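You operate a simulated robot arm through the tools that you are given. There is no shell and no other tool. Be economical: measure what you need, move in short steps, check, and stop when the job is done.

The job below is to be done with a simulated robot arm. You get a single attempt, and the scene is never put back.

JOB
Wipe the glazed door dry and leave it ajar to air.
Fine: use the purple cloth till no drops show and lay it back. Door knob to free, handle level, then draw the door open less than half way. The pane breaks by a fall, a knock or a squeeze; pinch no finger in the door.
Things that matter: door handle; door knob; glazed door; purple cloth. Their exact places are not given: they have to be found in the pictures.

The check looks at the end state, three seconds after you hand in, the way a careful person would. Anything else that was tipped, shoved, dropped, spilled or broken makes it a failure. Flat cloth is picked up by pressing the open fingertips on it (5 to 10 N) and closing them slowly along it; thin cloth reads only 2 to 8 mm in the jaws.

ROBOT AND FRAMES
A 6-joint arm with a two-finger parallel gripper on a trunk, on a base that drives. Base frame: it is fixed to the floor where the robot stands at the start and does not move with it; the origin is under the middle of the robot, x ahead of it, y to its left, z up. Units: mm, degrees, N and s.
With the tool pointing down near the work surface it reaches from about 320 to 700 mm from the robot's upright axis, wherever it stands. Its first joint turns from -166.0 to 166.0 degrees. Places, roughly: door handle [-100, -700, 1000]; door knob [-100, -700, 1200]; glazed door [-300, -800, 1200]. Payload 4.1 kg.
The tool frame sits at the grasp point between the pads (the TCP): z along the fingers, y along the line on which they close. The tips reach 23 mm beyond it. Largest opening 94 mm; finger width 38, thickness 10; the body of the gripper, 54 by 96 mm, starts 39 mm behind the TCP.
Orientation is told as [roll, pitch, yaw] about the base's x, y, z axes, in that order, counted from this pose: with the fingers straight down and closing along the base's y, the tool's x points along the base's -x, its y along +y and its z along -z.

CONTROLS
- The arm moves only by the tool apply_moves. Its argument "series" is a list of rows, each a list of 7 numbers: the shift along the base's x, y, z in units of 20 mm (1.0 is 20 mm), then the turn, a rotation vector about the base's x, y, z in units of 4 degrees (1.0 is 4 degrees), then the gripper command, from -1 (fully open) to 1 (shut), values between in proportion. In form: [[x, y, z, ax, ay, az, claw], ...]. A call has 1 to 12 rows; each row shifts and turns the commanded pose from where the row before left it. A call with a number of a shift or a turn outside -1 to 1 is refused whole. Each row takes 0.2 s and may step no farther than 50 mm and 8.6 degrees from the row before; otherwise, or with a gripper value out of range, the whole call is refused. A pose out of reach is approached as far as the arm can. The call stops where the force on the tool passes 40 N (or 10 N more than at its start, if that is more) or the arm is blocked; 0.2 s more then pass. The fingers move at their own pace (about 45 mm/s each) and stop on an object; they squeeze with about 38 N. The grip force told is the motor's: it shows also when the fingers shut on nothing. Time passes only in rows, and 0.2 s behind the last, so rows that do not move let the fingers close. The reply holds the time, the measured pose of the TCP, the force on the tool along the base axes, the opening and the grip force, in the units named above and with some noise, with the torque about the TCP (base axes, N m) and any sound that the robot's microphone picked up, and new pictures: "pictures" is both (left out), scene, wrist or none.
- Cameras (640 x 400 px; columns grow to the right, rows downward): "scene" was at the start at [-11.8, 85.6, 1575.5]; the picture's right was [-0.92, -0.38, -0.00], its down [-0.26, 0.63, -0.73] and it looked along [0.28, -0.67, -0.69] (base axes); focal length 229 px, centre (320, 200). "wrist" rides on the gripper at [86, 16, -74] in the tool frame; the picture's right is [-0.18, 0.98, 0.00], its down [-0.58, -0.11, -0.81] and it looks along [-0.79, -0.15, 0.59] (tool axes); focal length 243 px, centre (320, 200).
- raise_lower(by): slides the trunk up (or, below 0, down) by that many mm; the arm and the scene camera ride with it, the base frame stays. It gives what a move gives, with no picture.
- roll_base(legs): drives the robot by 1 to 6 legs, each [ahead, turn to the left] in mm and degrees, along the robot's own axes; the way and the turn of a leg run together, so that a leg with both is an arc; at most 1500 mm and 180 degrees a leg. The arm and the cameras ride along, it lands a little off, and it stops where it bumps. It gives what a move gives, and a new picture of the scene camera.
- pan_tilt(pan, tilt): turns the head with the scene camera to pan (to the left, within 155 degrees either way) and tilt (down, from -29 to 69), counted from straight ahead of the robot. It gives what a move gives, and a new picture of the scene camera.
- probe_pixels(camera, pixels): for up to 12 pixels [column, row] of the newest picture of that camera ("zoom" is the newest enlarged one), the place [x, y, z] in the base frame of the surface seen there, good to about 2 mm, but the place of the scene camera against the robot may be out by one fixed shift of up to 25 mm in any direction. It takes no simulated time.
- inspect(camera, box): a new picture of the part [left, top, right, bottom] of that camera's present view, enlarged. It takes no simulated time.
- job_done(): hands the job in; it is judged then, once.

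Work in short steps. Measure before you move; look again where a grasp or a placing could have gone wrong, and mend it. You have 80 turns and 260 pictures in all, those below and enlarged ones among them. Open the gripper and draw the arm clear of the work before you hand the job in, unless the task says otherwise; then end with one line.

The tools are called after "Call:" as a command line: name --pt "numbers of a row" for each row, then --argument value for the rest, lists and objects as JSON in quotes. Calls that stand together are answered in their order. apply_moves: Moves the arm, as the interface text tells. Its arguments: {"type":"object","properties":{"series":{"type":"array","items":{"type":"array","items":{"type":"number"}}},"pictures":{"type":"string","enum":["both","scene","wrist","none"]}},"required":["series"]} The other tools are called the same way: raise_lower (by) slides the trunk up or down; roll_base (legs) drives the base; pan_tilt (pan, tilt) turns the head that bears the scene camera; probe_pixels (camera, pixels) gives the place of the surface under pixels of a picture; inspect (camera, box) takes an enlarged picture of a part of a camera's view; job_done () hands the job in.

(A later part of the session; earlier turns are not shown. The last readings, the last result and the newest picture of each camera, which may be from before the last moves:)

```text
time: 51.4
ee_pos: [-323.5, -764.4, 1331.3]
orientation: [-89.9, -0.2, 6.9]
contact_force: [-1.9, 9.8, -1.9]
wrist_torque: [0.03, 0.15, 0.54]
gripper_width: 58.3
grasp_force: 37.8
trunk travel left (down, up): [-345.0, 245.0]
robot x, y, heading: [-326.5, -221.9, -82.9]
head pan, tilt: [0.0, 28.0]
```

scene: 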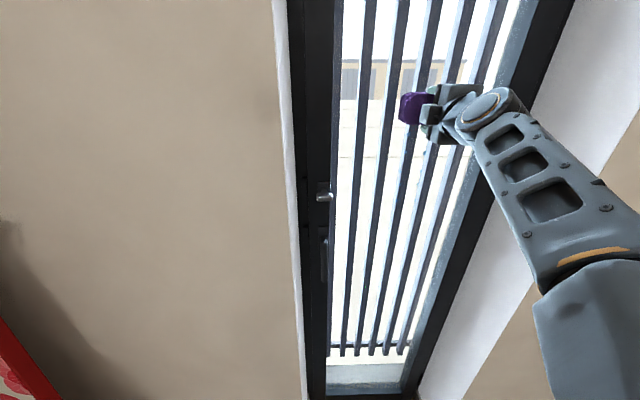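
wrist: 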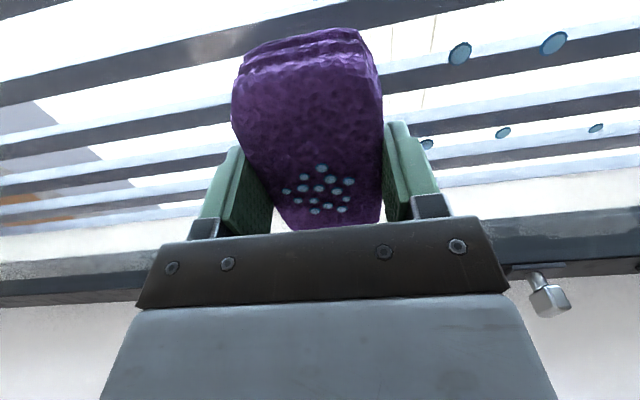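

Force is 10 N, steady enough. I go on down 60 mm and look.

Call:
raise_lower --by -60

Call:
apply_moves --pt "0 0 0 0 0 0 1"

```text
time: 52.4
ee_pos: [-322.2, -764.3, 1270.2]
orientation: [-90.1, -0.1, 7.0]
contact_force: [-1.6, 9.0, -3.2]
wrist_torque: [0.0, 0.14, 0.52]
gripper_width: 58.1
grasp_force: 37.9
trunk travel left (down, up): [-285.0, 305.0]
robot x, y, heading: [-324.0, -222.8, -83.1]
head pan, tilt: [0.0, 28.0]
```

```text
time: 52.8
ee_pos: [-323.3, -766.3, 1271.2]
orientation: [-90.0, -0.1, 6.9]
contact_force: [-1.6, 9.8, -5.9]
wrist_torque: [0.11, 0.32, 0.55]
gripper_width: 58.2
grasp_force: 38.4
trunk travel left (down, up): [-285.0, 305.0]
robot x, y, heading: [-326.0, -221.9, -83.0]
head pan, tilt: [0.0, 28.0]
```

scene: 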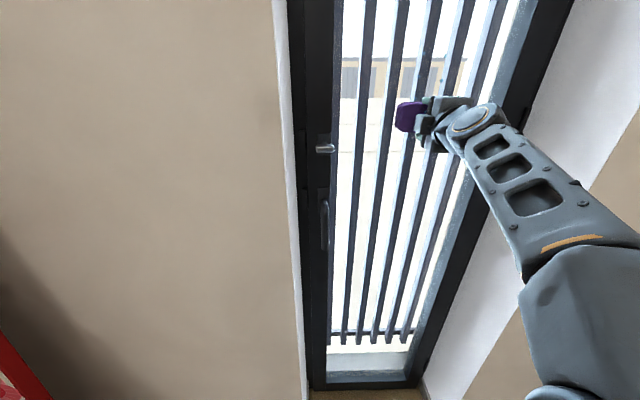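
wrist: 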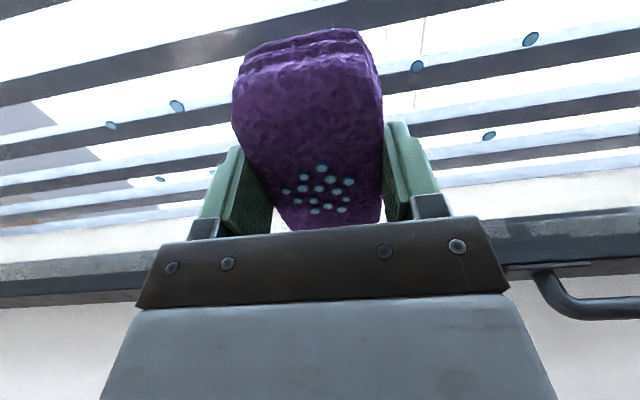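

Some drops remain, at wrist (111,125),(178,107),(160,179) above and others below; the torque says the cloth bears only on its latch side. I probe the drops to get the exact pane angle.

Call:
probe_pixels --camera "wrist" --pixels '[[111, 125], [178, 107], [160, 179], [417, 66], [530, 39], [489, 136]]'

Call:
inspect --camera "scene" --box '[380, 50, 476, 110]'

```text
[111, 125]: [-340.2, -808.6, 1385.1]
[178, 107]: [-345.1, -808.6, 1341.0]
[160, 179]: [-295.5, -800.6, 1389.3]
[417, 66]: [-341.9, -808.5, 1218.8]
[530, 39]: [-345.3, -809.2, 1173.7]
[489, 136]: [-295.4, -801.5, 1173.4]
```

```text
6.67 times, centred on (428, 80) of scene
```

zoom: 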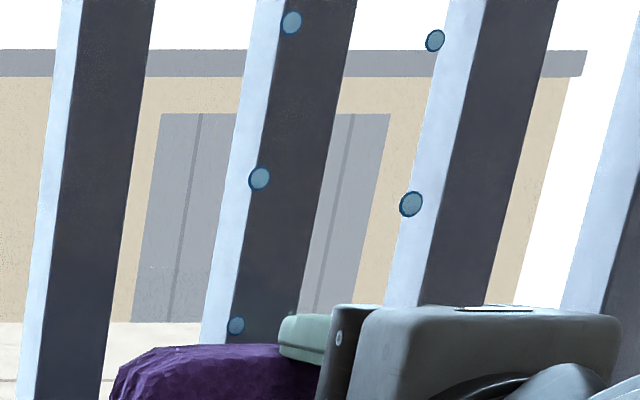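

No drop was taken since the cloth bears only at x≈-260; the pane's real angle is about 8.6°. I turn the yaw +1.7° and press lightly, checking the torque.

Call:
apply_moves --pt "0 0 0 0 0 0.21 1" --pt "0 0 0 0 0 0.21 1" --pt "0 0 0 0 0 0 1" --pictures "none"

```text
time: 53.6
ee_pos: [-323.7, -764.3, 1270.1]
orientation: [-90.1, -0.3, 8.5]
contact_force: [-2.2, 3.7, -2.6]
wrist_torque: [0.07, -0.04, -0.26]
gripper_width: 58.3
grasp_force: 38.6
trunk travel left (down, up): [-285.0, 305.0]
robot x, y, heading: [-324.6, -219.2, -82.9]
head pan, tilt: [0.0, 28.0]
```

Now it bears on the other edge, so the true angle is about 7.8°. I turn back 0.7° and press a bit more.

Call:
apply_moves --pt "0 0 0 0 0 -0.18 1" --pt "0 -0.06 0 0 0 0 1" --pt "0 -0.05 0 0 0 0 1" --pt "0 0 0 0 0 0 1" --pictures "none"

```text
time: 54.6
ee_pos: [-322.6, -766.5, 1271.5]
orientation: [-90.1, -0.1, 7.9]
contact_force: [-0.3, 15.0, -7.0]
wrist_torque: [0.27, 0.21, 0.42]
gripper_width: 58.2
grasp_force: 38.3
trunk travel left (down, up): [-285.0, 305.0]
robot x, y, heading: [-323.4, -220.9, -82.9]
head pan, tilt: [0.0, 28.0]
```

Contact is now spread (15 N, offset 29 mm). I trim the yaw slightly and wipe upward with the trunk.

Call:
apply_moves --pt "0 0.02 0 0 0 0.07 1" --pt "0 0 0 0 0 0 1" --pictures "none"

Call:
raise_lower --by 70

Call:
apply_moves --pt "0 0 0.5 0 0 0 1"

```text
time: 55.2
ee_pos: [-323.7, -766.8, 1271.3]
orientation: [-90.2, -0.2, 8.0]
contact_force: [0.3, 11.4, -2.5]
wrist_torque: [0.21, -0.11, -0.48]
gripper_width: 58.1
grasp_force: 38.3
trunk travel left (down, up): [-285.0, 305.0]
robot x, y, heading: [-321.9, -225.3, -82.9]
head pan, tilt: [0.0, 28.0]
```

```text
time: 56.3
ee_pos: [-323.4, -766.8, 1342.5]
orientation: [-90.2, -0.1, 8.1]
contact_force: [-2.7, 7.3, 1.8]
wrist_torque: [0.16, 0.0, -0.04]
gripper_width: 57.8
grasp_force: 37.9
trunk travel left (down, up): [-355.0, 235.0]
robot x, y, heading: [-324.1, -222.0, -82.8]
head pan, tilt: [0.0, 28.0]
```

```text
time: 56.7
ee_pos: [-322.9, -767.0, 1351.3]
orientation: [-90.1, -0.1, 8.1]
contact_force: [-2.2, 11.6, -4.8]
wrist_torque: [0.1, -0.07, -0.28]
gripper_width: 58.2
grasp_force: 38.4
trunk travel left (down, up): [-355.0, 235.0]
robot x, y, heading: [-327.7, -222.9, -83.1]
head pan, tilt: [0.0, 28.0]
```

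scene: 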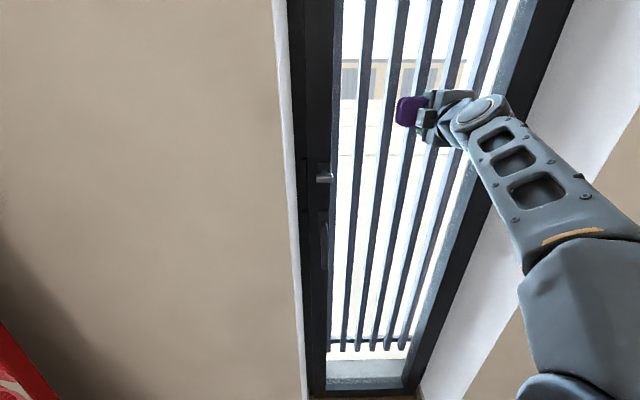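
wrist: 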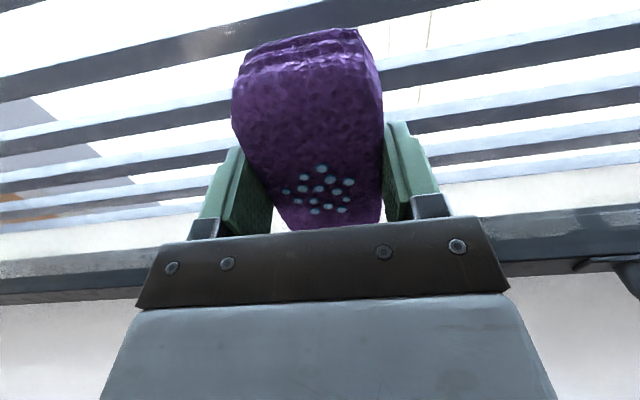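

No drops show any more in either view here. I enlarge the pane above and below.

Call:
inspect --camera "scene" --box '[340, 0, 500, 100]'

Call:
inspect --camera "scene" --box '[320, 90, 480, 240]'

Call:
inspect --camera "wrist" --box '[360, 0, 640, 175]'

```text
4.00 times, centred on (420, 50) of scene
```

zoom: 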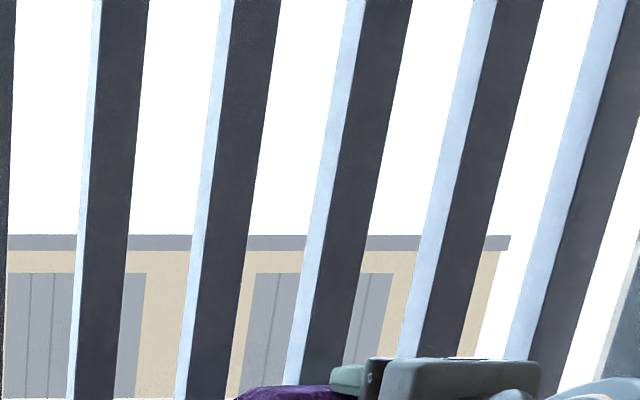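

```text
2.67 times, centred on (400, 165) of scene
```

zoom: 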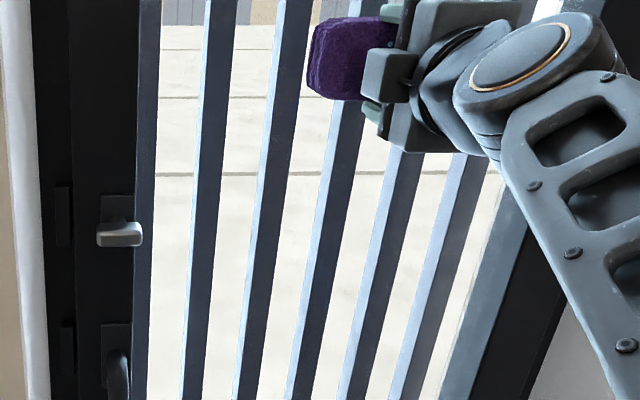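

```text
2.29 times, centred on (500, 88) of wrist
```

zoom: 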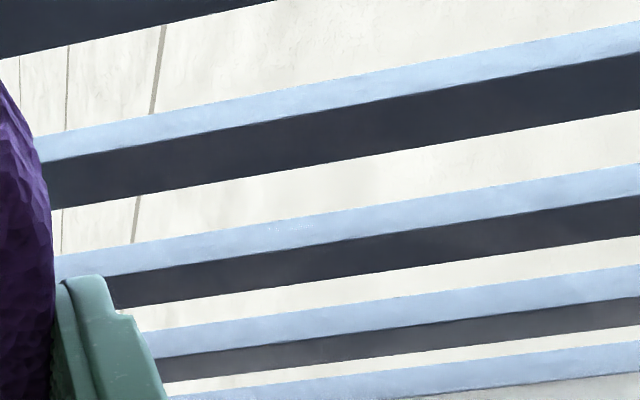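

All drops appear gone. To be sure I finish the stroke at the top and back to mid, then withdraw and look.

Call:
raise_lower --by 50

Call:
raise_lower --by -60

Call:
apply_moves --pt "-0.05 0.4 0 0 0 0 1" --pt "-0.1 0.8 0 0 0 0 1" --pt "-0.1 0.8 0 0 0 0 1" --pt "-0.1 0.8 0 0 0 0 1" --pt "-0.1 0.8 0 0 0 0 1"

```text
time: 57.6
ee_pos: [-322.4, -766.4, 1402.6]
orientation: [-90.2, -0.1, 8.0]
contact_force: [-1.3, 4.9, 2.2]
wrist_torque: [0.07, -0.04, 0.11]
gripper_width: 58.3
grasp_force: 37.6
trunk travel left (down, up): [-405.0, 185.0]
robot x, y, heading: [-324.2, -225.0, -83.1]
head pan, tilt: [0.0, 28.0]
```

```text
time: 58.6
ee_pos: [-323.1, -765.9, 1340.7]
orientation: [-90.0, -0.1, 8.2]
contact_force: [-1.4, 11.7, -3.9]
wrist_torque: [-0.1, -0.05, -0.08]
gripper_width: 58.3
grasp_force: 37.9
trunk travel left (down, up): [-345.0, 245.0]
robot x, y, heading: [-326.2, -217.7, -82.9]
head pan, tilt: [0.0, 28.0]
```

```text
time: 59.8
ee_pos: [-332.9, -695.9, 1340.1]
orientation: [-90.0, -0.2, 8.1]
contact_force: [0.1, 0.2, -1.3]
wrist_torque: [-0.02, -0.01, 0.02]
gripper_width: 57.8
grasp_force: 38.0
trunk travel left (down, up): [-345.0, 245.0]
robot x, y, heading: [-322.5, -226.1, -83.1]
head pan, tilt: [0.0, 28.0]
```

scene: 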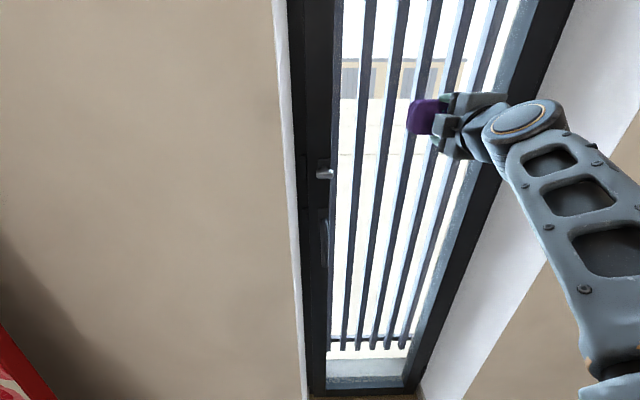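
wrist: 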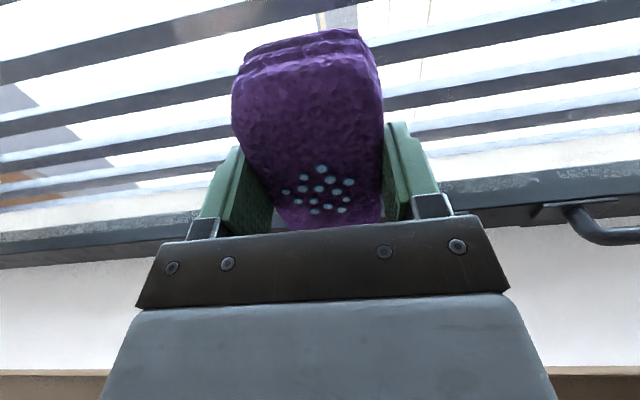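

The pane looks dry. I tilt the tool back down while drawing in from the door.

Call:
apply_moves --pt "0.217 0.25 -0.65 0.97 0.13 0 1" --pt "0.217 0.25 -0.65 0.97 0.13 0 1" --pt "0.217 0.25 -0.65 0.97 0.13 0 1" --pt "0.217 0.25 -0.65 0.97 0.13 0 1" --pt "0.217 0.25 -0.65 0.97 0.13 0 1" --pt "0.217 0.25 -0.65 0.97 0.13 0 1" --pt "0.217 0.25 -0.65 0.97 0.13 0 1" --pt "0.217 0.25 -0.65 0.97 0.13 0 1" --pt "0.217 0.25 -0.65 0.97 0.13 0 1" --pt "0.217 0.25 -0.65 0.97 0.13 0 1" --pt "0.217 0.25 -0.65 0.97 0.13 0 1" --pt "0.217 0.25 -0.65 0.97 0.13 0 1" --pictures "scene"

Call:
apply_moves --pt "0.217 0.25 -0.65 0.97 0.13 0 1" --pt "0.217 0.25 -0.65 0.97 0.13 0 1" --pt "0.217 0.25 -0.65 0.97 0.13 0 1" --pt "0.217 0.25 -0.65 0.97 0.13 0 1" --pt "0.217 0.25 -0.65 0.97 0.13 0 1" --pt "0.217 0.25 -0.65 0.97 0.13 0 1" --pt "0.217 0.25 -0.65 0.97 0.13 0 1" --pt "0.217 0.25 -0.65 0.97 0.13 0 1" --pt "0.217 0.25 -0.65 0.97 0.13 0 1" --pt "0.217 0.25 -0.65 0.97 0.13 0 1" --pt "0.217 0.25 -0.65 0.97 0.13 0 1" --pictures "scene"

```text
time: 62.4
ee_pos: [-279.3, -635.5, 1184.2]
orientation: [-43.0, -0.4, 7.7]
contact_force: [-0.6, 0.3, -0.1]
wrist_torque: [0.0, 0.03, 0.01]
gripper_width: 58.0
grasp_force: 38.2
trunk travel left (down, up): [-345.0, 245.0]
robot x, y, heading: [-320.3, -221.7, -82.8]
head pan, tilt: [0.0, 28.0]
```

scene: 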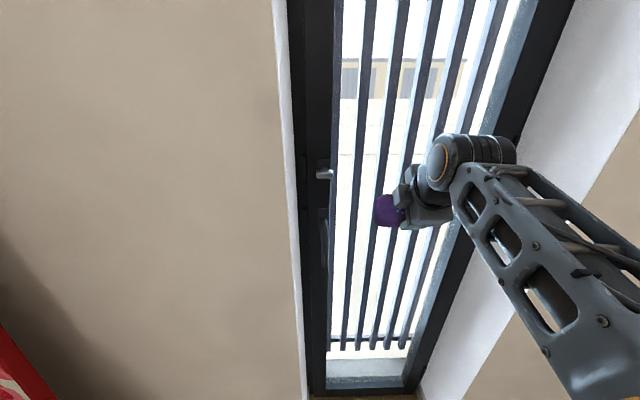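

```text
time: 64.8
ee_pos: [-234.0, -580.5, 1041.2]
orientation: [0.1, -0.6, 7.5]
contact_force: [-0.8, 0.5, -0.7]
wrist_torque: [-0.04, -0.01, -0.02]
gripper_width: 58.2
grasp_force: 38.1
trunk travel left (down, up): [-345.0, 245.0]
robot x, y, heading: [-326.7, -225.8, -83.1]
head pan, tilt: [0.0, 28.0]
```

scene: 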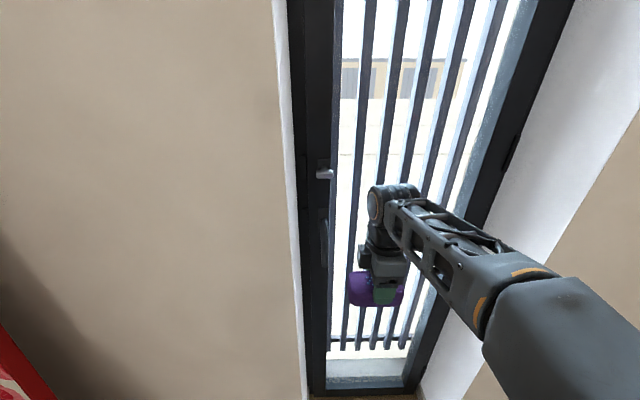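

Tool is down again. I raise the trunk to its first height, draw the arm in a bit, and retrace the known drive path toward the washer.

Call:
raise_lower --by 180

Call:
apply_moves --pt "-0.1 0.8 -0.9 0 0 0 1" --pt "-0.1 0.8 -0.9 0 0 0 1" --pt "0 0.4 -0.9 0 0.15 0 1" --pt "0 0 -0.9 0 0 0 1" --pt "0 0 -0.9 0 0 0 1" --pt "0 0 -0.9 0 0 0 1" --pictures "none"

Call:
roll_base --legs '[[0, -71.4], [-275, 0], [0, 100]]'

```text
time: 66.8
ee_pos: [-234.8, -580.6, 1221.3]
orientation: [-0.1, -0.4, 7.5]
contact_force: [-0.6, -0.1, -1.0]
wrist_torque: [0.04, 0.02, 0.0]
gripper_width: 58.3
grasp_force: 38.1
trunk travel left (down, up): [-525.0, 65.0]
robot x, y, heading: [-320.5, -220.7, -82.8]
head pan, tilt: [0.0, 28.0]
```

```text
time: 68.2
ee_pos: [-238.2, -541.2, 1114.2]
orientation: [0.1, 0.2, 7.5]
contact_force: [0.3, 0.0, -0.6]
wrist_torque: [-0.01, -0.03, -0.01]
gripper_width: 58.1
grasp_force: 38.4
trunk travel left (down, up): [-525.0, 65.0]
robot x, y, heading: [-323.4, -222.7, -83.2]
head pan, tilt: [0.0, 28.0]
```

```text
time: 77.5
ee_pos: [153.0, -350.4, 1113.3]
orientation: [0.2, 0.3, 35.1]
contact_force: [-1.0, -0.8, 0.1]
wrist_torque: [-0.01, -0.02, 0.0]
gripper_width: 58.1
grasp_force: 38.4
trunk travel left (down, up): [-525.0, 65.0]
robot x, y, heading: [-73.7, -105.9, -55.5]
head pan, tilt: [0.0, 28.0]
```

scene: 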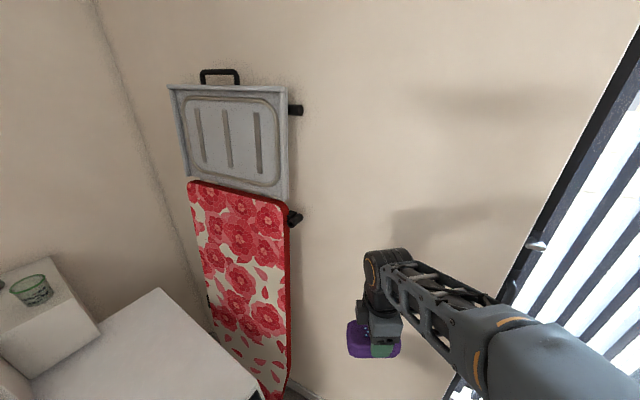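

Path clear. I finish the turn to heading 0 and drive 60 mm ahead.

Call:
roll_base --legs '[[0, 55], [60, 0]]'

Call:
pan_tilt --pan 15 --tilt 50

```text
time: 81.0
ee_pos: [315.9, -54.4, 1113.3]
orientation: [0.1, 0.2, 91.4]
contact_force: [0.9, 0.2, -0.5]
wrist_torque: [-0.01, -0.01, 0.0]
gripper_width: 58.2
grasp_force: 37.8
trunk travel left (down, up): [-525.0, 65.0]
robot x, y, heading: [-10.0, -106.4, 0.8]
head pan, tilt: [0.0, 28.0]
```

scene: 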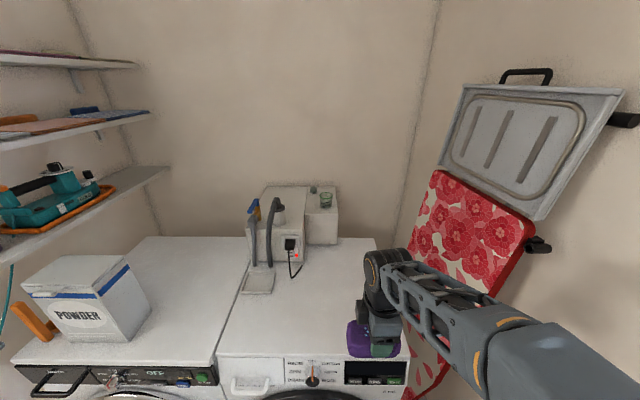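

```text
time: 81.8
ee_pos: [315.0, -54.2, 1115.3]
orientation: [0.1, 0.2, 91.4]
contact_force: [0.2, -0.1, -0.2]
wrist_torque: [0.0, 0.0, 0.02]
gripper_width: 58.3
grasp_force: 38.7
trunk travel left (down, up): [-525.0, 65.0]
robot x, y, heading: [-16.0, -103.0, 1.0]
head pan, tilt: [15.0, 50.0]
```

scene: 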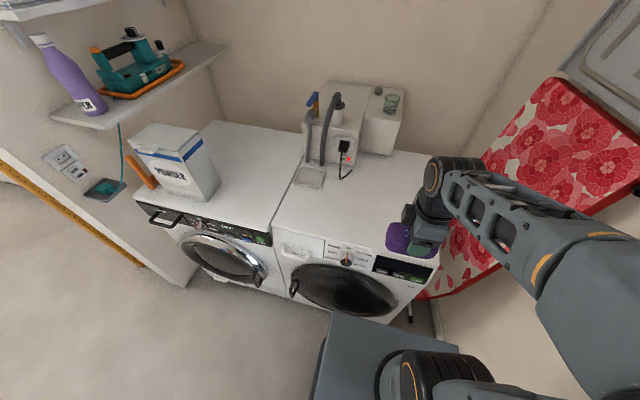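

I bring the cloth over its old place (476,108), to z≈960 first.

Call:
apply_moves --pt "0.892 0.901 -0.5 0 0 -0.04 1" --pt "0.892 0.901 -0.5 0 0 -0.04 1" --pt "0.892 0.901 -0.5 0 0 -0.04 1" --pt "0.892 0.901 -1 0 0 -0.04 1" --pt "0.892 0.901 -1 0 0 -0.04 1" --pt "0.892 0.901 -1 0 0 -0.04 1" --pt "0.892 0.901 -1 0 0 -0.04 1" --pt "0.892 0.901 -1 0 0 -0.04 1" --pt "0.892 0.901 -1 0 0 -0.04 1" --pt "0 0 -0.5 0 0 0 1"

```text
time: 84.0
ee_pos: [475.4, 105.7, 952.7]
orientation: [0.0, 0.2, 89.9]
contact_force: [0.1, -0.3, -1.1]
wrist_torque: [0.01, 0.0, 0.01]
gripper_width: 58.1
grasp_force: 37.9
trunk travel left (down, up): [-525.0, 65.0]
robot x, y, heading: [-10.0, -109.8, 1.0]
head pan, tilt: [15.0, 50.0]
```

scene: 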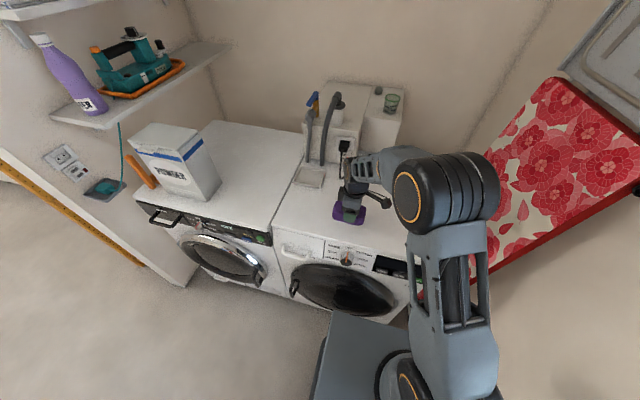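
wrist: 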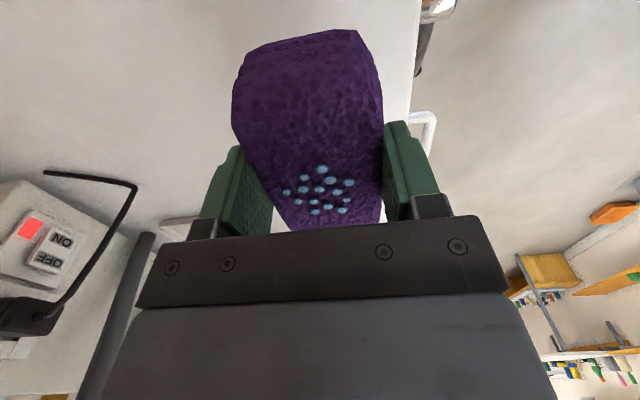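

Over the spot. I lower gently to about 896 and feel for the top.

Call:
apply_moves --pt "0 0.1 -1 0 0 0 1" --pt "0 0 -1 0 0 0 1" --pt "0 0 -0.4 0 0 0 1" --pt "0 0 -0.2 0 0 0 1" --pt "0 0 -0.2 0 0 0 1" --pt "0 0 0 0 0 0 1" --pictures "wrist"

```text
time: 85.5
ee_pos: [476.3, 109.2, 897.0]
orientation: [0.0, 0.2, 90.0]
contact_force: [-1.2, -0.9, -0.6]
wrist_torque: [0.02, 0.0, 0.01]
gripper_width: 57.9
grasp_force: 38.4
trunk travel left (down, up): [-525.0, 65.0]
robot x, y, heading: [-7.5, -110.6, 1.0]
head pan, tilt: [15.0, 50.0]
```

wrist: 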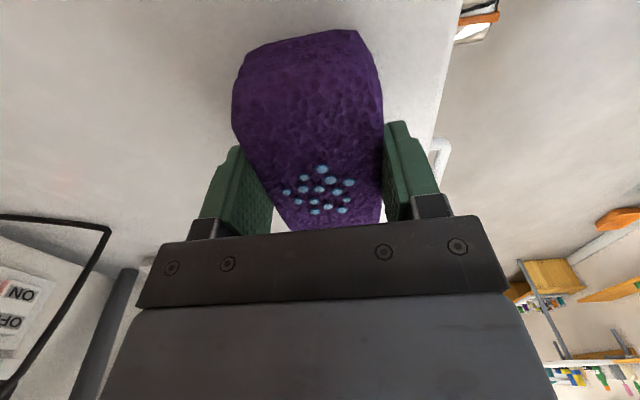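

Call:
apply_moves --pt "0 0 -0.08 0 0 0 1" --pt "0 0 -0.08 0 0 0 1" --pt "0 0 -0.04 0 0 0 1" --pt "0 0 0 0 0 0 1" --pictures "none"

```text
time: 86.5
ee_pos: [475.7, 109.3, 893.8]
orientation: [0.1, 0.1, 90.0]
contact_force: [0.5, 0.7, 0.2]
wrist_torque: [-0.03, -0.06, 0.01]
gripper_width: 58.2
grasp_force: 38.6
trunk travel left (down, up): [-525.0, 65.0]
robot x, y, heading: [-9.2, -104.6, 0.8]
head pan, tilt: [15.0, 50.0]
```

Still no touch (cloth pressed in slightly when wiping); I lower another 3 mm.

Call:
apply_moves --pt "0 0 -0.06 0 0 0 1" --pt "0 0 -0.06 0 0 0 1" --pt "0 0 -0.05 0 0 0 1" --pt "0 0 0 0 0 0 1" --pictures "none"

```text
time: 87.5
ee_pos: [475.1, 108.1, 893.5]
orientation: [-0.2, -0.1, 90.0]
contact_force: [0.5, -0.4, 30.9]
wrist_torque: [-1.07, 0.39, 0.03]
gripper_width: 58.2
grasp_force: 37.7
trunk travel left (down, up): [-525.0, 65.0]
robot x, y, heading: [-11.1, -107.5, 0.8]
head pan, tilt: [15.0, 50.0]
```

Touching firmly (31 N), so it sits on the top. I ease up a hair, open the fingers and rise.

Call:
apply_moves --pt "0 0 0.1 0 0 0 1" --pt "0 0 0 0 0 0 0.2" --pt "0 0 0 0 0 0 -0.4" --pt "0 0 0 0 0 0 -1" --pt "0 0 0 0 0 0 -1" --pt "0 0 0 0 0 0 -1" --pt "0 0 0.7 0 0 0 -1" --pt "0 0 1 0 0 0 -1" --pt "0 0 1 0 0 0 -1" --pt "0 0 1 0 0 0 -1" --pt "0 0 1 0 0 0 -1"

```text
time: 89.8
ee_pos: [476.0, 109.5, 987.9]
orientation: [0.1, 0.1, 90.0]
contact_force: [-0.3, 0.2, 0.2]
wrist_torque: [0.04, 0.0, 0.01]
gripper_width: 93.9
grasp_force: 0.2
trunk travel left (down, up): [-525.0, 65.0]
robot x, y, heading: [-11.0, -108.2, 1.1]
head pan, tilt: [15.0, 50.0]
```

scene: 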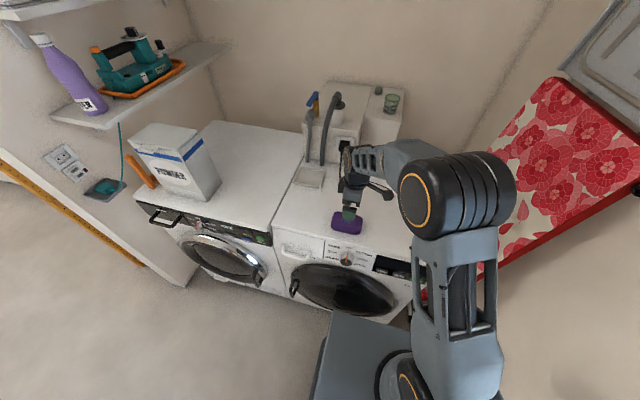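
wrist: 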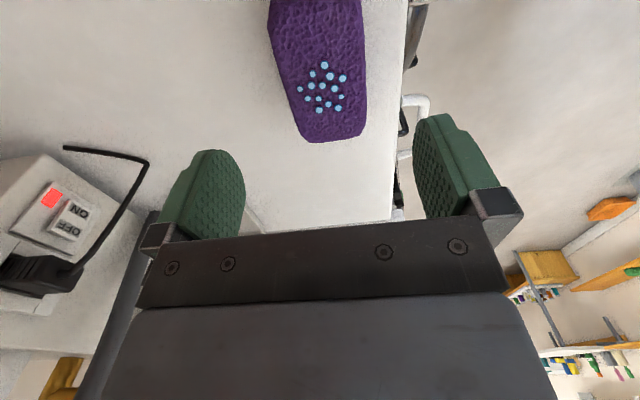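

The cloth lies back in its place, and the gripper is empty. I draw the arm in and retrace the path to the door, ending 130 mm farther back from it.

Call:
apply_moves --pt "-0.9 -0.9 0.8 0 0 0 -1" --pt "-0.9 -0.9 0.8 0 0 0 -1" --pt "-0.9 -0.9 0.8 0 0 0 -1" --pt "-0.9 -0.9 0.8 0 0 0 -1" --pt "-0.9 -0.9 0.8 0 0 0 -1" --pt "-0.9 -0.9 0.8 0 0 0 -1" --pt "-0.9 -0.9 0.8 0 0 0 -1" --pt "-0.9 -0.9 0.8 0 0 0 -1" --pt "-0.9 -0.9 0 0 0 0 -1" --pictures "none"

Call:
roll_base --legs '[[-62, 0], [0, -155], [275, 0], [0, 71], [-130, 0]]'

Call:
pan_tilt --pan 12 --tilt 28

```text
time: 91.8
ee_pos: [312.7, -54.4, 1116.7]
orientation: [0.1, 0.0, 90.0]
contact_force: [-0.6, -0.4, -0.1]
wrist_torque: [-0.01, 0.03, 0.02]
gripper_width: 93.8
grasp_force: 0.1
trunk travel left (down, up): [-525.0, 65.0]
robot x, y, heading: [-13.9, -108.2, 1.0]
head pan, tilt: [15.0, 50.0]
```

```text
time: 104.7
ee_pos: [-249.3, -414.1, 1116.6]
orientation: [0.0, 0.1, 5.8]
contact_force: [1.0, 0.5, -0.9]
wrist_torque: [-0.01, -0.01, 0.02]
gripper_width: 93.9
grasp_force: 0.0
trunk travel left (down, up): [-525.0, 65.0]
robot x, y, heading: [-334.1, -96.9, -83.5]
head pan, tilt: [15.0, 50.0]
```

scene: 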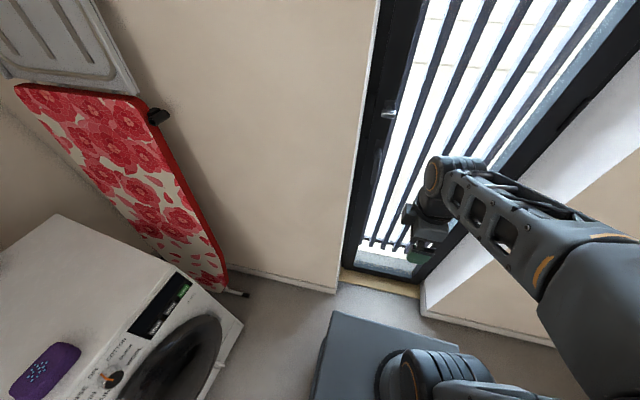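

```text
time: 105.5
ee_pos: [-250.1, -414.8, 1115.7]
orientation: [0.0, 0.3, 5.7]
contact_force: [-0.8, -0.5, -0.9]
wrist_torque: [0.0, 0.0, 0.0]
gripper_width: 93.9
grasp_force: 0.1
trunk travel left (down, up): [-525.0, 65.0]
robot x, y, heading: [-333.1, -96.5, -83.1]
head pan, tilt: [12.0, 28.0]
```

scene: 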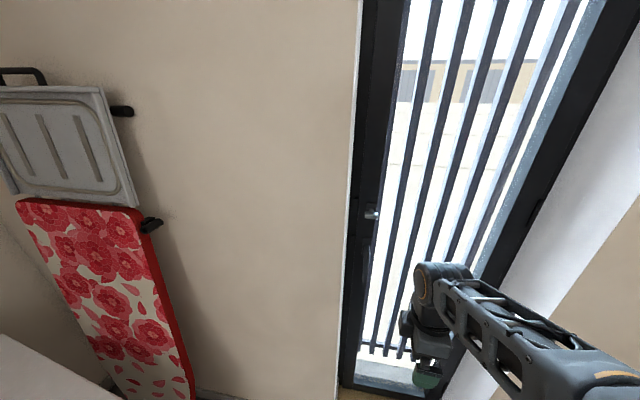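

Knob shows at (371,212). I lower the trunk 300 and then tilt the tool level, rising toward a standoff in front of the knob.

Call:
raise_lower --by -300

Call:
apply_moves --pt "0.26 -0.38 0.86 -0.973 -0.099 0 -1" --pt "0.26 -0.38 0.86 -0.973 -0.099 0 -1" --pt "0.26 -0.38 0.86 -0.973 -0.099 0 -1" --pt "0.26 -0.38 0.86 -0.973 -0.099 0 -1" --pt "0.26 -0.38 0.86 -0.973 -0.099 0 -1" --pt "0.26 -0.38 0.86 -0.973 -0.099 0 -1" --pt "0.26 -0.38 0.86 -0.973 -0.099 0 -1" --pt "0.26 -0.38 0.86 -0.973 -0.099 0 -1" --pt "0.26 -0.38 0.86 -0.973 -0.099 0 -1" --pt "0.26 -0.38 0.86 -0.973 -0.099 0 -1" --pt "0.26 -0.38 0.86 -0.973 -0.099 0 -1" --pt "0.26 -0.38 0.86 -0.973 -0.099 0 -1" --pictures "none"

Call:
apply_moves --pt "0.26 -0.38 0.86 -0.973 -0.099 0 -1" --pt "0.26 -0.38 0.86 -0.973 -0.099 0 -1" --pt "0.26 -0.38 0.86 -0.973 -0.099 0 -1" --pt "0.26 -0.38 0.86 -0.973 -0.099 0 -1" --pt "0.26 -0.38 0.86 -0.973 -0.099 0 -1" --pt "0.26 -0.38 0.86 -0.973 -0.099 0 -1" --pt "0.26 -0.38 0.86 -0.973 -0.099 0 -1" --pt "0.26 -0.38 0.86 -0.973 -0.099 0 -1" --pt "0.26 -0.38 0.86 -0.973 -0.099 0 -1" --pt "0.26 -0.38 0.86 -0.973 -0.099 0 -1" --pt "0.26 -0.38 0.86 -0.973 -0.099 0 -1"

```text
time: 108.5
ee_pos: [-249.3, -415.6, 814.5]
orientation: [0.1, 0.2, 5.7]
contact_force: [0.4, 0.2, 0.2]
wrist_torque: [0.02, 0.02, 0.01]
gripper_width: 94.0
grasp_force: 0.0
trunk travel left (down, up): [-225.0, 365.0]
robot x, y, heading: [-333.4, -97.1, -83.0]
head pan, tilt: [12.0, 28.0]
```

```text
time: 111.1
ee_pos: [-187.9, -506.0, 1023.0]
orientation: [-46.9, 0.0, 5.5]
contact_force: [-0.6, 0.0, 0.1]
wrist_torque: [-0.04, 0.0, -0.07]
gripper_width: 94.2
grasp_force: 0.1
trunk travel left (down, up): [-225.0, 365.0]
robot x, y, heading: [-331.8, -98.5, -83.4]
head pan, tilt: [12.0, 28.0]
```

```text
time: 113.5
ee_pos: [-130.6, -589.3, 1211.5]
orientation: [-89.9, -0.2, 5.8]
contact_force: [0.3, -0.3, -0.7]
wrist_torque: [-0.02, -0.01, 0.02]
gripper_width: 93.9
grasp_force: 0.1
trunk travel left (down, up): [-225.0, 365.0]
robot x, y, heading: [-333.1, -99.4, -83.4]
head pan, tilt: [12.0, 28.0]
```

scene: 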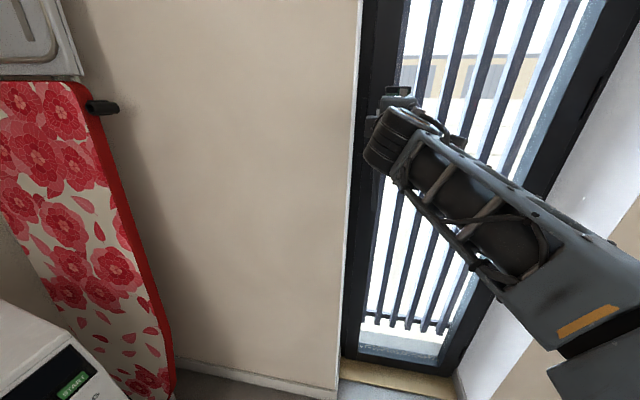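
wrist: 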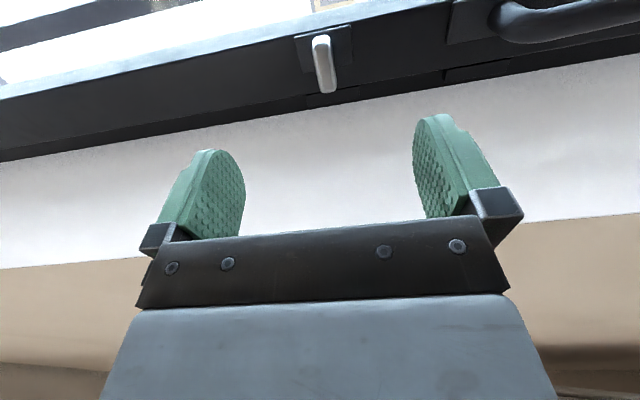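

The wrist camera sees the knob at (323,62) and the handle at top right. I enlarge for markings and measure.

Call:
inspect --camera "wrist" --box '[280, 10, 376, 110]'

Call:
inspect --camera "wrist" --box '[430, 0, 640, 131]'

Call:
probe_pixels --camera "wrist" --pixels '[[320, 40], [323, 60], [327, 88], [317, 62], [332, 65], [345, 50], [302, 50], [340, 105], [340, 115], [340, 140], [500, 30], [600, 22]]'

```text
4.00 times, centred on (328, 60) of wrist
```

zoom: 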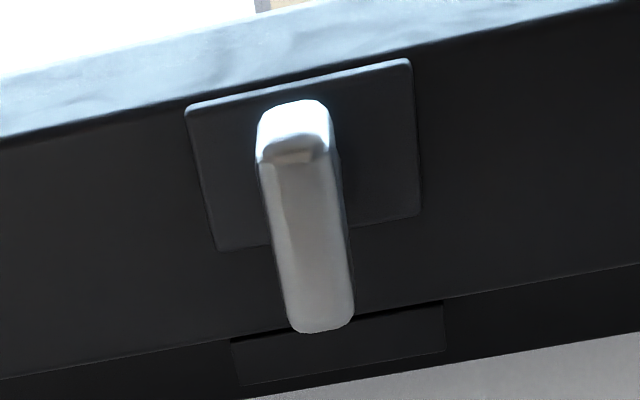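

```text
3.05 times, centred on (535, 66) of wrist
```

zoom: 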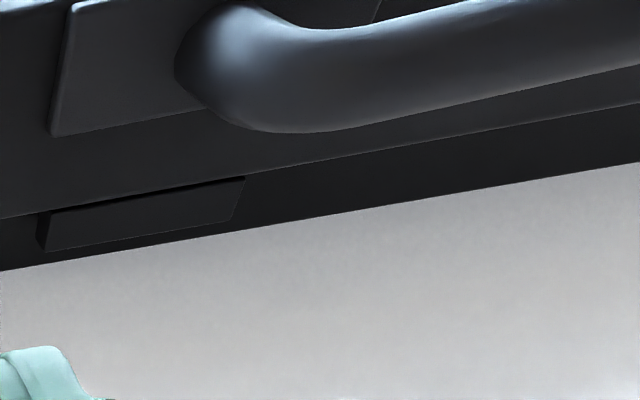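

```text
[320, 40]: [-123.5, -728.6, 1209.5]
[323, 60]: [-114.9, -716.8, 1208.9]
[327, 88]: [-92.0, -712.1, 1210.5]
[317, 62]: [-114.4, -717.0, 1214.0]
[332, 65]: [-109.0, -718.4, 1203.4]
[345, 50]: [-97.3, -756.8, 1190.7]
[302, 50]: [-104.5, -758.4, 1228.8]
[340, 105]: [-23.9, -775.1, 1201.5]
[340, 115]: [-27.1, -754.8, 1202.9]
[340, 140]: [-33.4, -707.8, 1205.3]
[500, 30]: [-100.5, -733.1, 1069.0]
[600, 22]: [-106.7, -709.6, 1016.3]
```

The knob bar is centred ≈(-104,-718,1209), about 14 mm thick and 45 wide, the reveal at x≈-30. I advance with the fingers above and below the bar.

Call:
apply_moves --pt "0.3 -0.9 -0.06 0 0 0.1 -0.5" --pt "0.3 -0.9 -0.06 0 0 0.1 -0.5" --pt "0.3 -0.9 0 0 0 0.1 -0.5" --pt "0.3 -0.9 0 0 0 0.1 -0.5" --pt "0.13 -0.9 0 0 0 0 -0.5" --pt "0 -0.9 0 0 0 0 -0.5"

```text
time: 114.9
ee_pos: [-102.3, -698.9, 1210.0]
orientation: [-89.8, -0.1, 7.3]
contact_force: [-0.3, -0.7, -0.1]
wrist_torque: [0.0, -0.01, 0.0]
gripper_width: 70.4
grasp_force: 0.1
trunk travel left (down, up): [-225.0, 365.0]
robot x, y, heading: [-333.8, -93.8, -83.6]
head pan, tilt: [12.0, 28.0]
```

scene: 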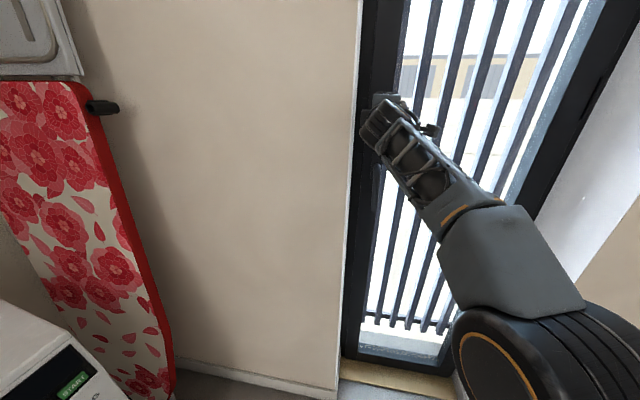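
wrist: 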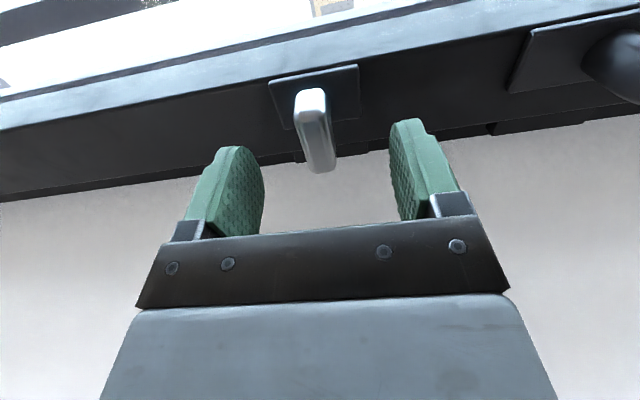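

The bar sits centred between the fingers. I go 20 mm in and close slowly.

Call:
apply_moves --pt "0.04 -0.5 0 0 0 0 -0.5" --pt "0.04 -0.5 0 0 0 0 -0.5" --pt "0 0 0 0 0 0 0" --pt "0 0 0 0 0 0 0.4" --pt "0 0 0 0 0 0 0.8" --pt "0 0 0 0 0 0 1" --pt "0 0 0 0 0 0 1" --pt "0 0 0 0 0 0 1" --pictures "wrist"

```text
time: 116.7
ee_pos: [-101.2, -717.9, 1210.3]
orientation: [-90.0, -0.2, 7.3]
contact_force: [0.6, -1.8, 1.8]
wrist_torque: [-0.67, 0.12, 0.05]
gripper_width: 16.0
grasp_force: 44.9
trunk travel left (down, up): [-225.0, 365.0]
robot x, y, heading: [-334.3, -93.9, -83.4]
head pan, tilt: [12.0, 28.0]
```

wrist: 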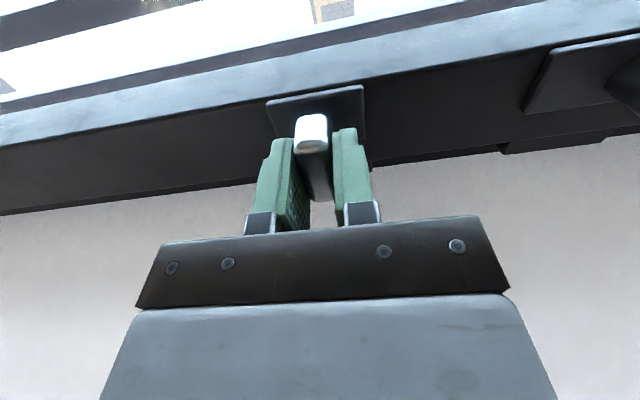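

The bar is held (16 mm). I try a 5° turn counter-clockwise (seen from the room) and read the torque.

Call:
apply_moves --pt "0 0 0 -0.078 0.62 0 1" --pt "0 0 0 -0.078 0.62 0 1" --pt "0 0 0 0 0 0 1" --pictures "none"

```text
time: 117.5
ee_pos: [-101.8, -717.4, 1209.1]
orientation: [-89.8, 4.8, 7.3]
contact_force: [-1.0, -2.9, 4.5]
wrist_torque: [-0.78, -0.08, 1.22]
gripper_width: 16.0
grasp_force: 45.3
trunk travel left (down, up): [-225.0, 365.0]
robot x, y, heading: [-330.9, -98.0, -83.2]
head pan, tilt: [12.0, 28.0]
```

Little resisting torque; I continue to 20° and look whether the knob follows.

Call:
apply_moves --pt "0 0 0 -0.09 0.72 0 1" --pt "0 0 0 -0.09 0.72 0 1" --pt "0 0 0 -0.09 0.72 0 1" --pt "0 0 0 -0.09 0.72 0 1" --pt "0 0 0 -0.09 0.72 0 1" --pt "0 0 0 0 0 0 1" --pictures "wrist"

```text
time: 118.9
ee_pos: [-103.0, -716.9, 1209.0]
orientation: [-89.6, 19.4, 7.3]
contact_force: [0.1, 4.0, -4.3]
wrist_torque: [-1.34, -0.22, -1.12]
gripper_width: 16.0
grasp_force: 45.3
trunk travel left (down, up): [-225.0, 365.0]
robot x, y, heading: [-334.9, -97.9, -83.2]
head pan, tilt: [12.0, 28.0]
```

wrist: 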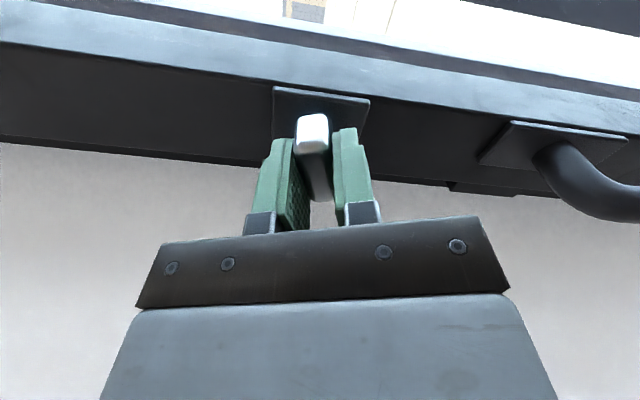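

The knob follows the fingers with light torque. I continue to about 55°.

Call:
apply_moves --pt "0 0 0 -0.11 0.88 0 1" --pt "0 0 0 -0.11 0.88 0 1" --pt "0 0 0 -0.11 0.88 0 1" --pt "0 0 0 -0.11 0.88 0 1" --pt "0 0 0 -0.11 0.88 0 1" --pt "0 0 0 -0.11 0.88 0 1" --pt "0 0 0 -0.11 0.88 0 1" --pt "0 0 0 -0.11 0.88 0 1" --pt "0 0 0 -0.11 0.88 0 1" --pt "0 0 0 -0.11 0.88 0 1" --pt "0 0 0 0 0 0 1" --pictures "wrist"

```text
time: 120.8
ee_pos: [-102.8, -718.1, 1205.8]
orientation: [-89.1, 48.5, 7.6]
contact_force: [-4.8, 9.1, -9.1]
wrist_torque: [-1.05, -0.18, 0.39]
gripper_width: 16.3
grasp_force: 45.6
trunk travel left (down, up): [-225.0, 365.0]
robot x, y, heading: [-336.5, -93.1, -83.5]
head pan, tilt: [12.0, 28.0]
stopped in row 9: the force on the tool passed its limit at 41 N (the readings are from after the stop); the commanded pose is now the measured one
```

wrist: 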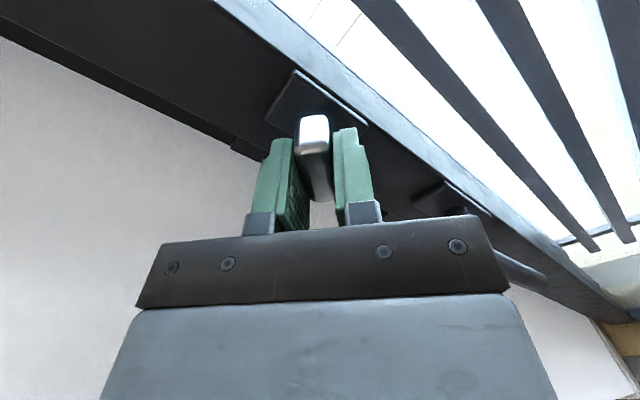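

The knob has turned about 48°; stress built up from off-centre pull (force -9 N in z). I open a little to relieve it and recentre, then look.

Call:
apply_moves --pt "0 0 0 0 0 0 0.3" --pt "0 0 0 0 0 0 0.3" --pt "0 0 0 0 0 0 0.3" --pictures "wrist"

Call:
inspect --camera "wrist" --box '[220, 50, 420, 250]'

```text
time: 121.6
ee_pos: [-101.4, -718.3, 1207.0]
orientation: [-89.2, 48.5, 7.5]
contact_force: [-0.4, -0.3, -0.8]
wrist_torque: [0.0, 0.0, -0.03]
gripper_width: 32.7
grasp_force: 0.1
trunk travel left (down, up): [-225.0, 365.0]
robot x, y, heading: [-334.1, -94.9, -83.3]
head pan, tilt: [12.0, 28.0]
```

wrist: 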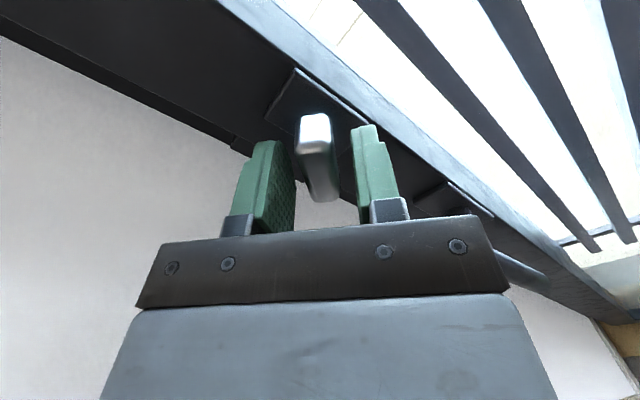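

```text
2.00 times, centred on (320, 150) of wrist
```

zoom: 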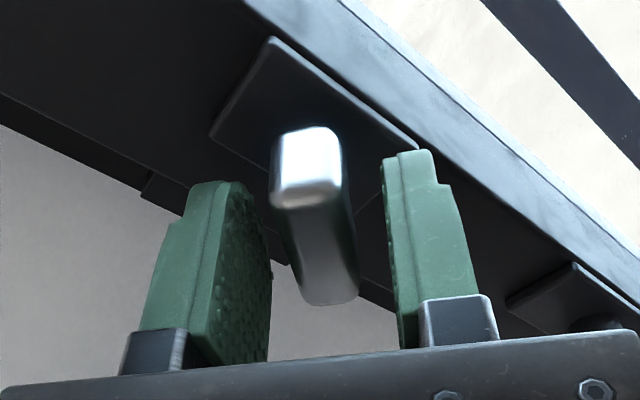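

The knob stays turned at ~48° and is centred. I regrip and turn 20° further at gentler speed.

Call:
apply_moves --pt "0 0 0 0 0 0 0.7" --pt "0 0 0 0 0 0 1" --pt "0 0 0 0 0 0 1" --pt "0 0 0 -0.08 0.65 0 1" --pt "0 0 0 -0.08 0.65 0 1" --pt "0 0 0 -0.08 0.65 0 1" --pt "0 0 0 -0.08 0.65 0 1" --pt "0 0 0 -0.08 0.65 0 1" --pt "0 0 0 -0.08 0.65 0 1" --pt "0 0 0 -0.08 0.65 0 1" --pt "0 0 0 -0.08 0.65 0 1" --pictures "wrist"

```text
time: 124.2
ee_pos: [-104.3, -719.1, 1205.9]
orientation: [-87.7, 69.4, 8.7]
contact_force: [-6.3, 8.7, -9.3]
wrist_torque: [-1.35, -0.25, 0.45]
gripper_width: 16.5
grasp_force: 44.9
trunk travel left (down, up): [-225.0, 365.0]
robot x, y, heading: [-335.3, -96.0, -83.3]
head pan, tilt: [12.0, 28.0]
stopped in row 11: the force on the tool passed its limit at 41 N (the readings are from after the stop); the commanded pose is now the measured one
```

wrist: 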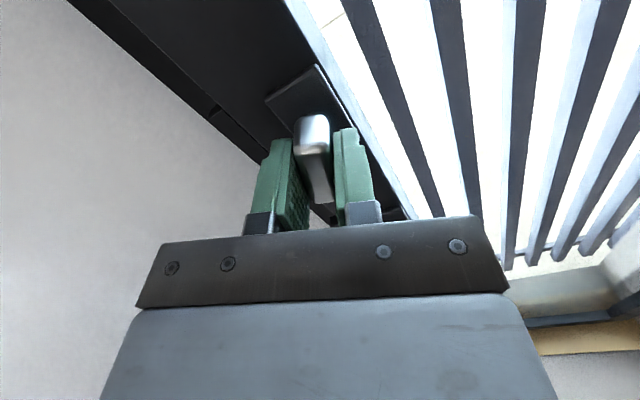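

Now ~69°. Same relief: open slightly, regrip, and turn the last 20°.

Call:
apply_moves --pt "0 0 0 0 0 0 0.3" --pt "0 0 0 0 0 0 0.3" --pt "0 0 0 0 0 0 0.3" --pt "0 0 0 0 0 0 1" --pt "0 0 0 0 0 0 1" --pt "0 0 0 0 0 0 1" --pictures "none"

Call:
apply_moves --pt "0 0 0 -0.08 0.62 0 1" --pt "0 0 0 -0.08 0.62 0 1" --pt "0 0 0 -0.08 0.62 0 1" --pt "0 0 0 -0.08 0.62 0 1" --pt "0 0 0 -0.08 0.62 0 1" --pt "0 0 0 -0.08 0.62 0 1" --pt "0 0 0 -0.08 0.62 0 1" --pt "0 0 0 -0.08 0.62 0 1" --pictures "wrist"

```text
time: 125.5
ee_pos: [-103.6, -720.1, 1205.0]
orientation: [-87.7, 69.5, 8.8]
contact_force: [-5.7, 3.2, -7.4]
wrist_torque: [-0.47, -0.09, 0.96]
gripper_width: 16.5
grasp_force: 44.9
trunk travel left (down, up): [-225.0, 365.0]
robot x, y, heading: [-333.6, -99.1, -83.3]
head pan, tilt: [12.0, 28.0]
```

```text
time: 127.3
ee_pos: [-104.7, -721.1, 1204.0]
orientation: [-42.8, 89.2, 53.4]
contact_force: [-17.0, 6.7, -15.9]
wrist_torque: [-0.82, -0.21, 0.94]
gripper_width: 16.7
grasp_force: 45.7
trunk travel left (down, up): [-225.0, 365.0]
robot x, y, heading: [-335.6, -95.2, -83.4]
head pan, tilt: [12.0, 28.0]
```

wrist: 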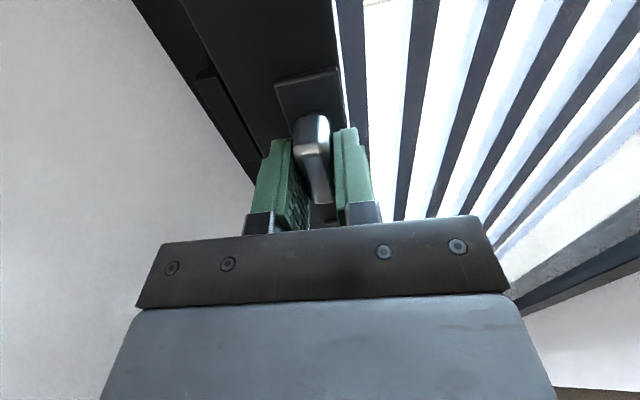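

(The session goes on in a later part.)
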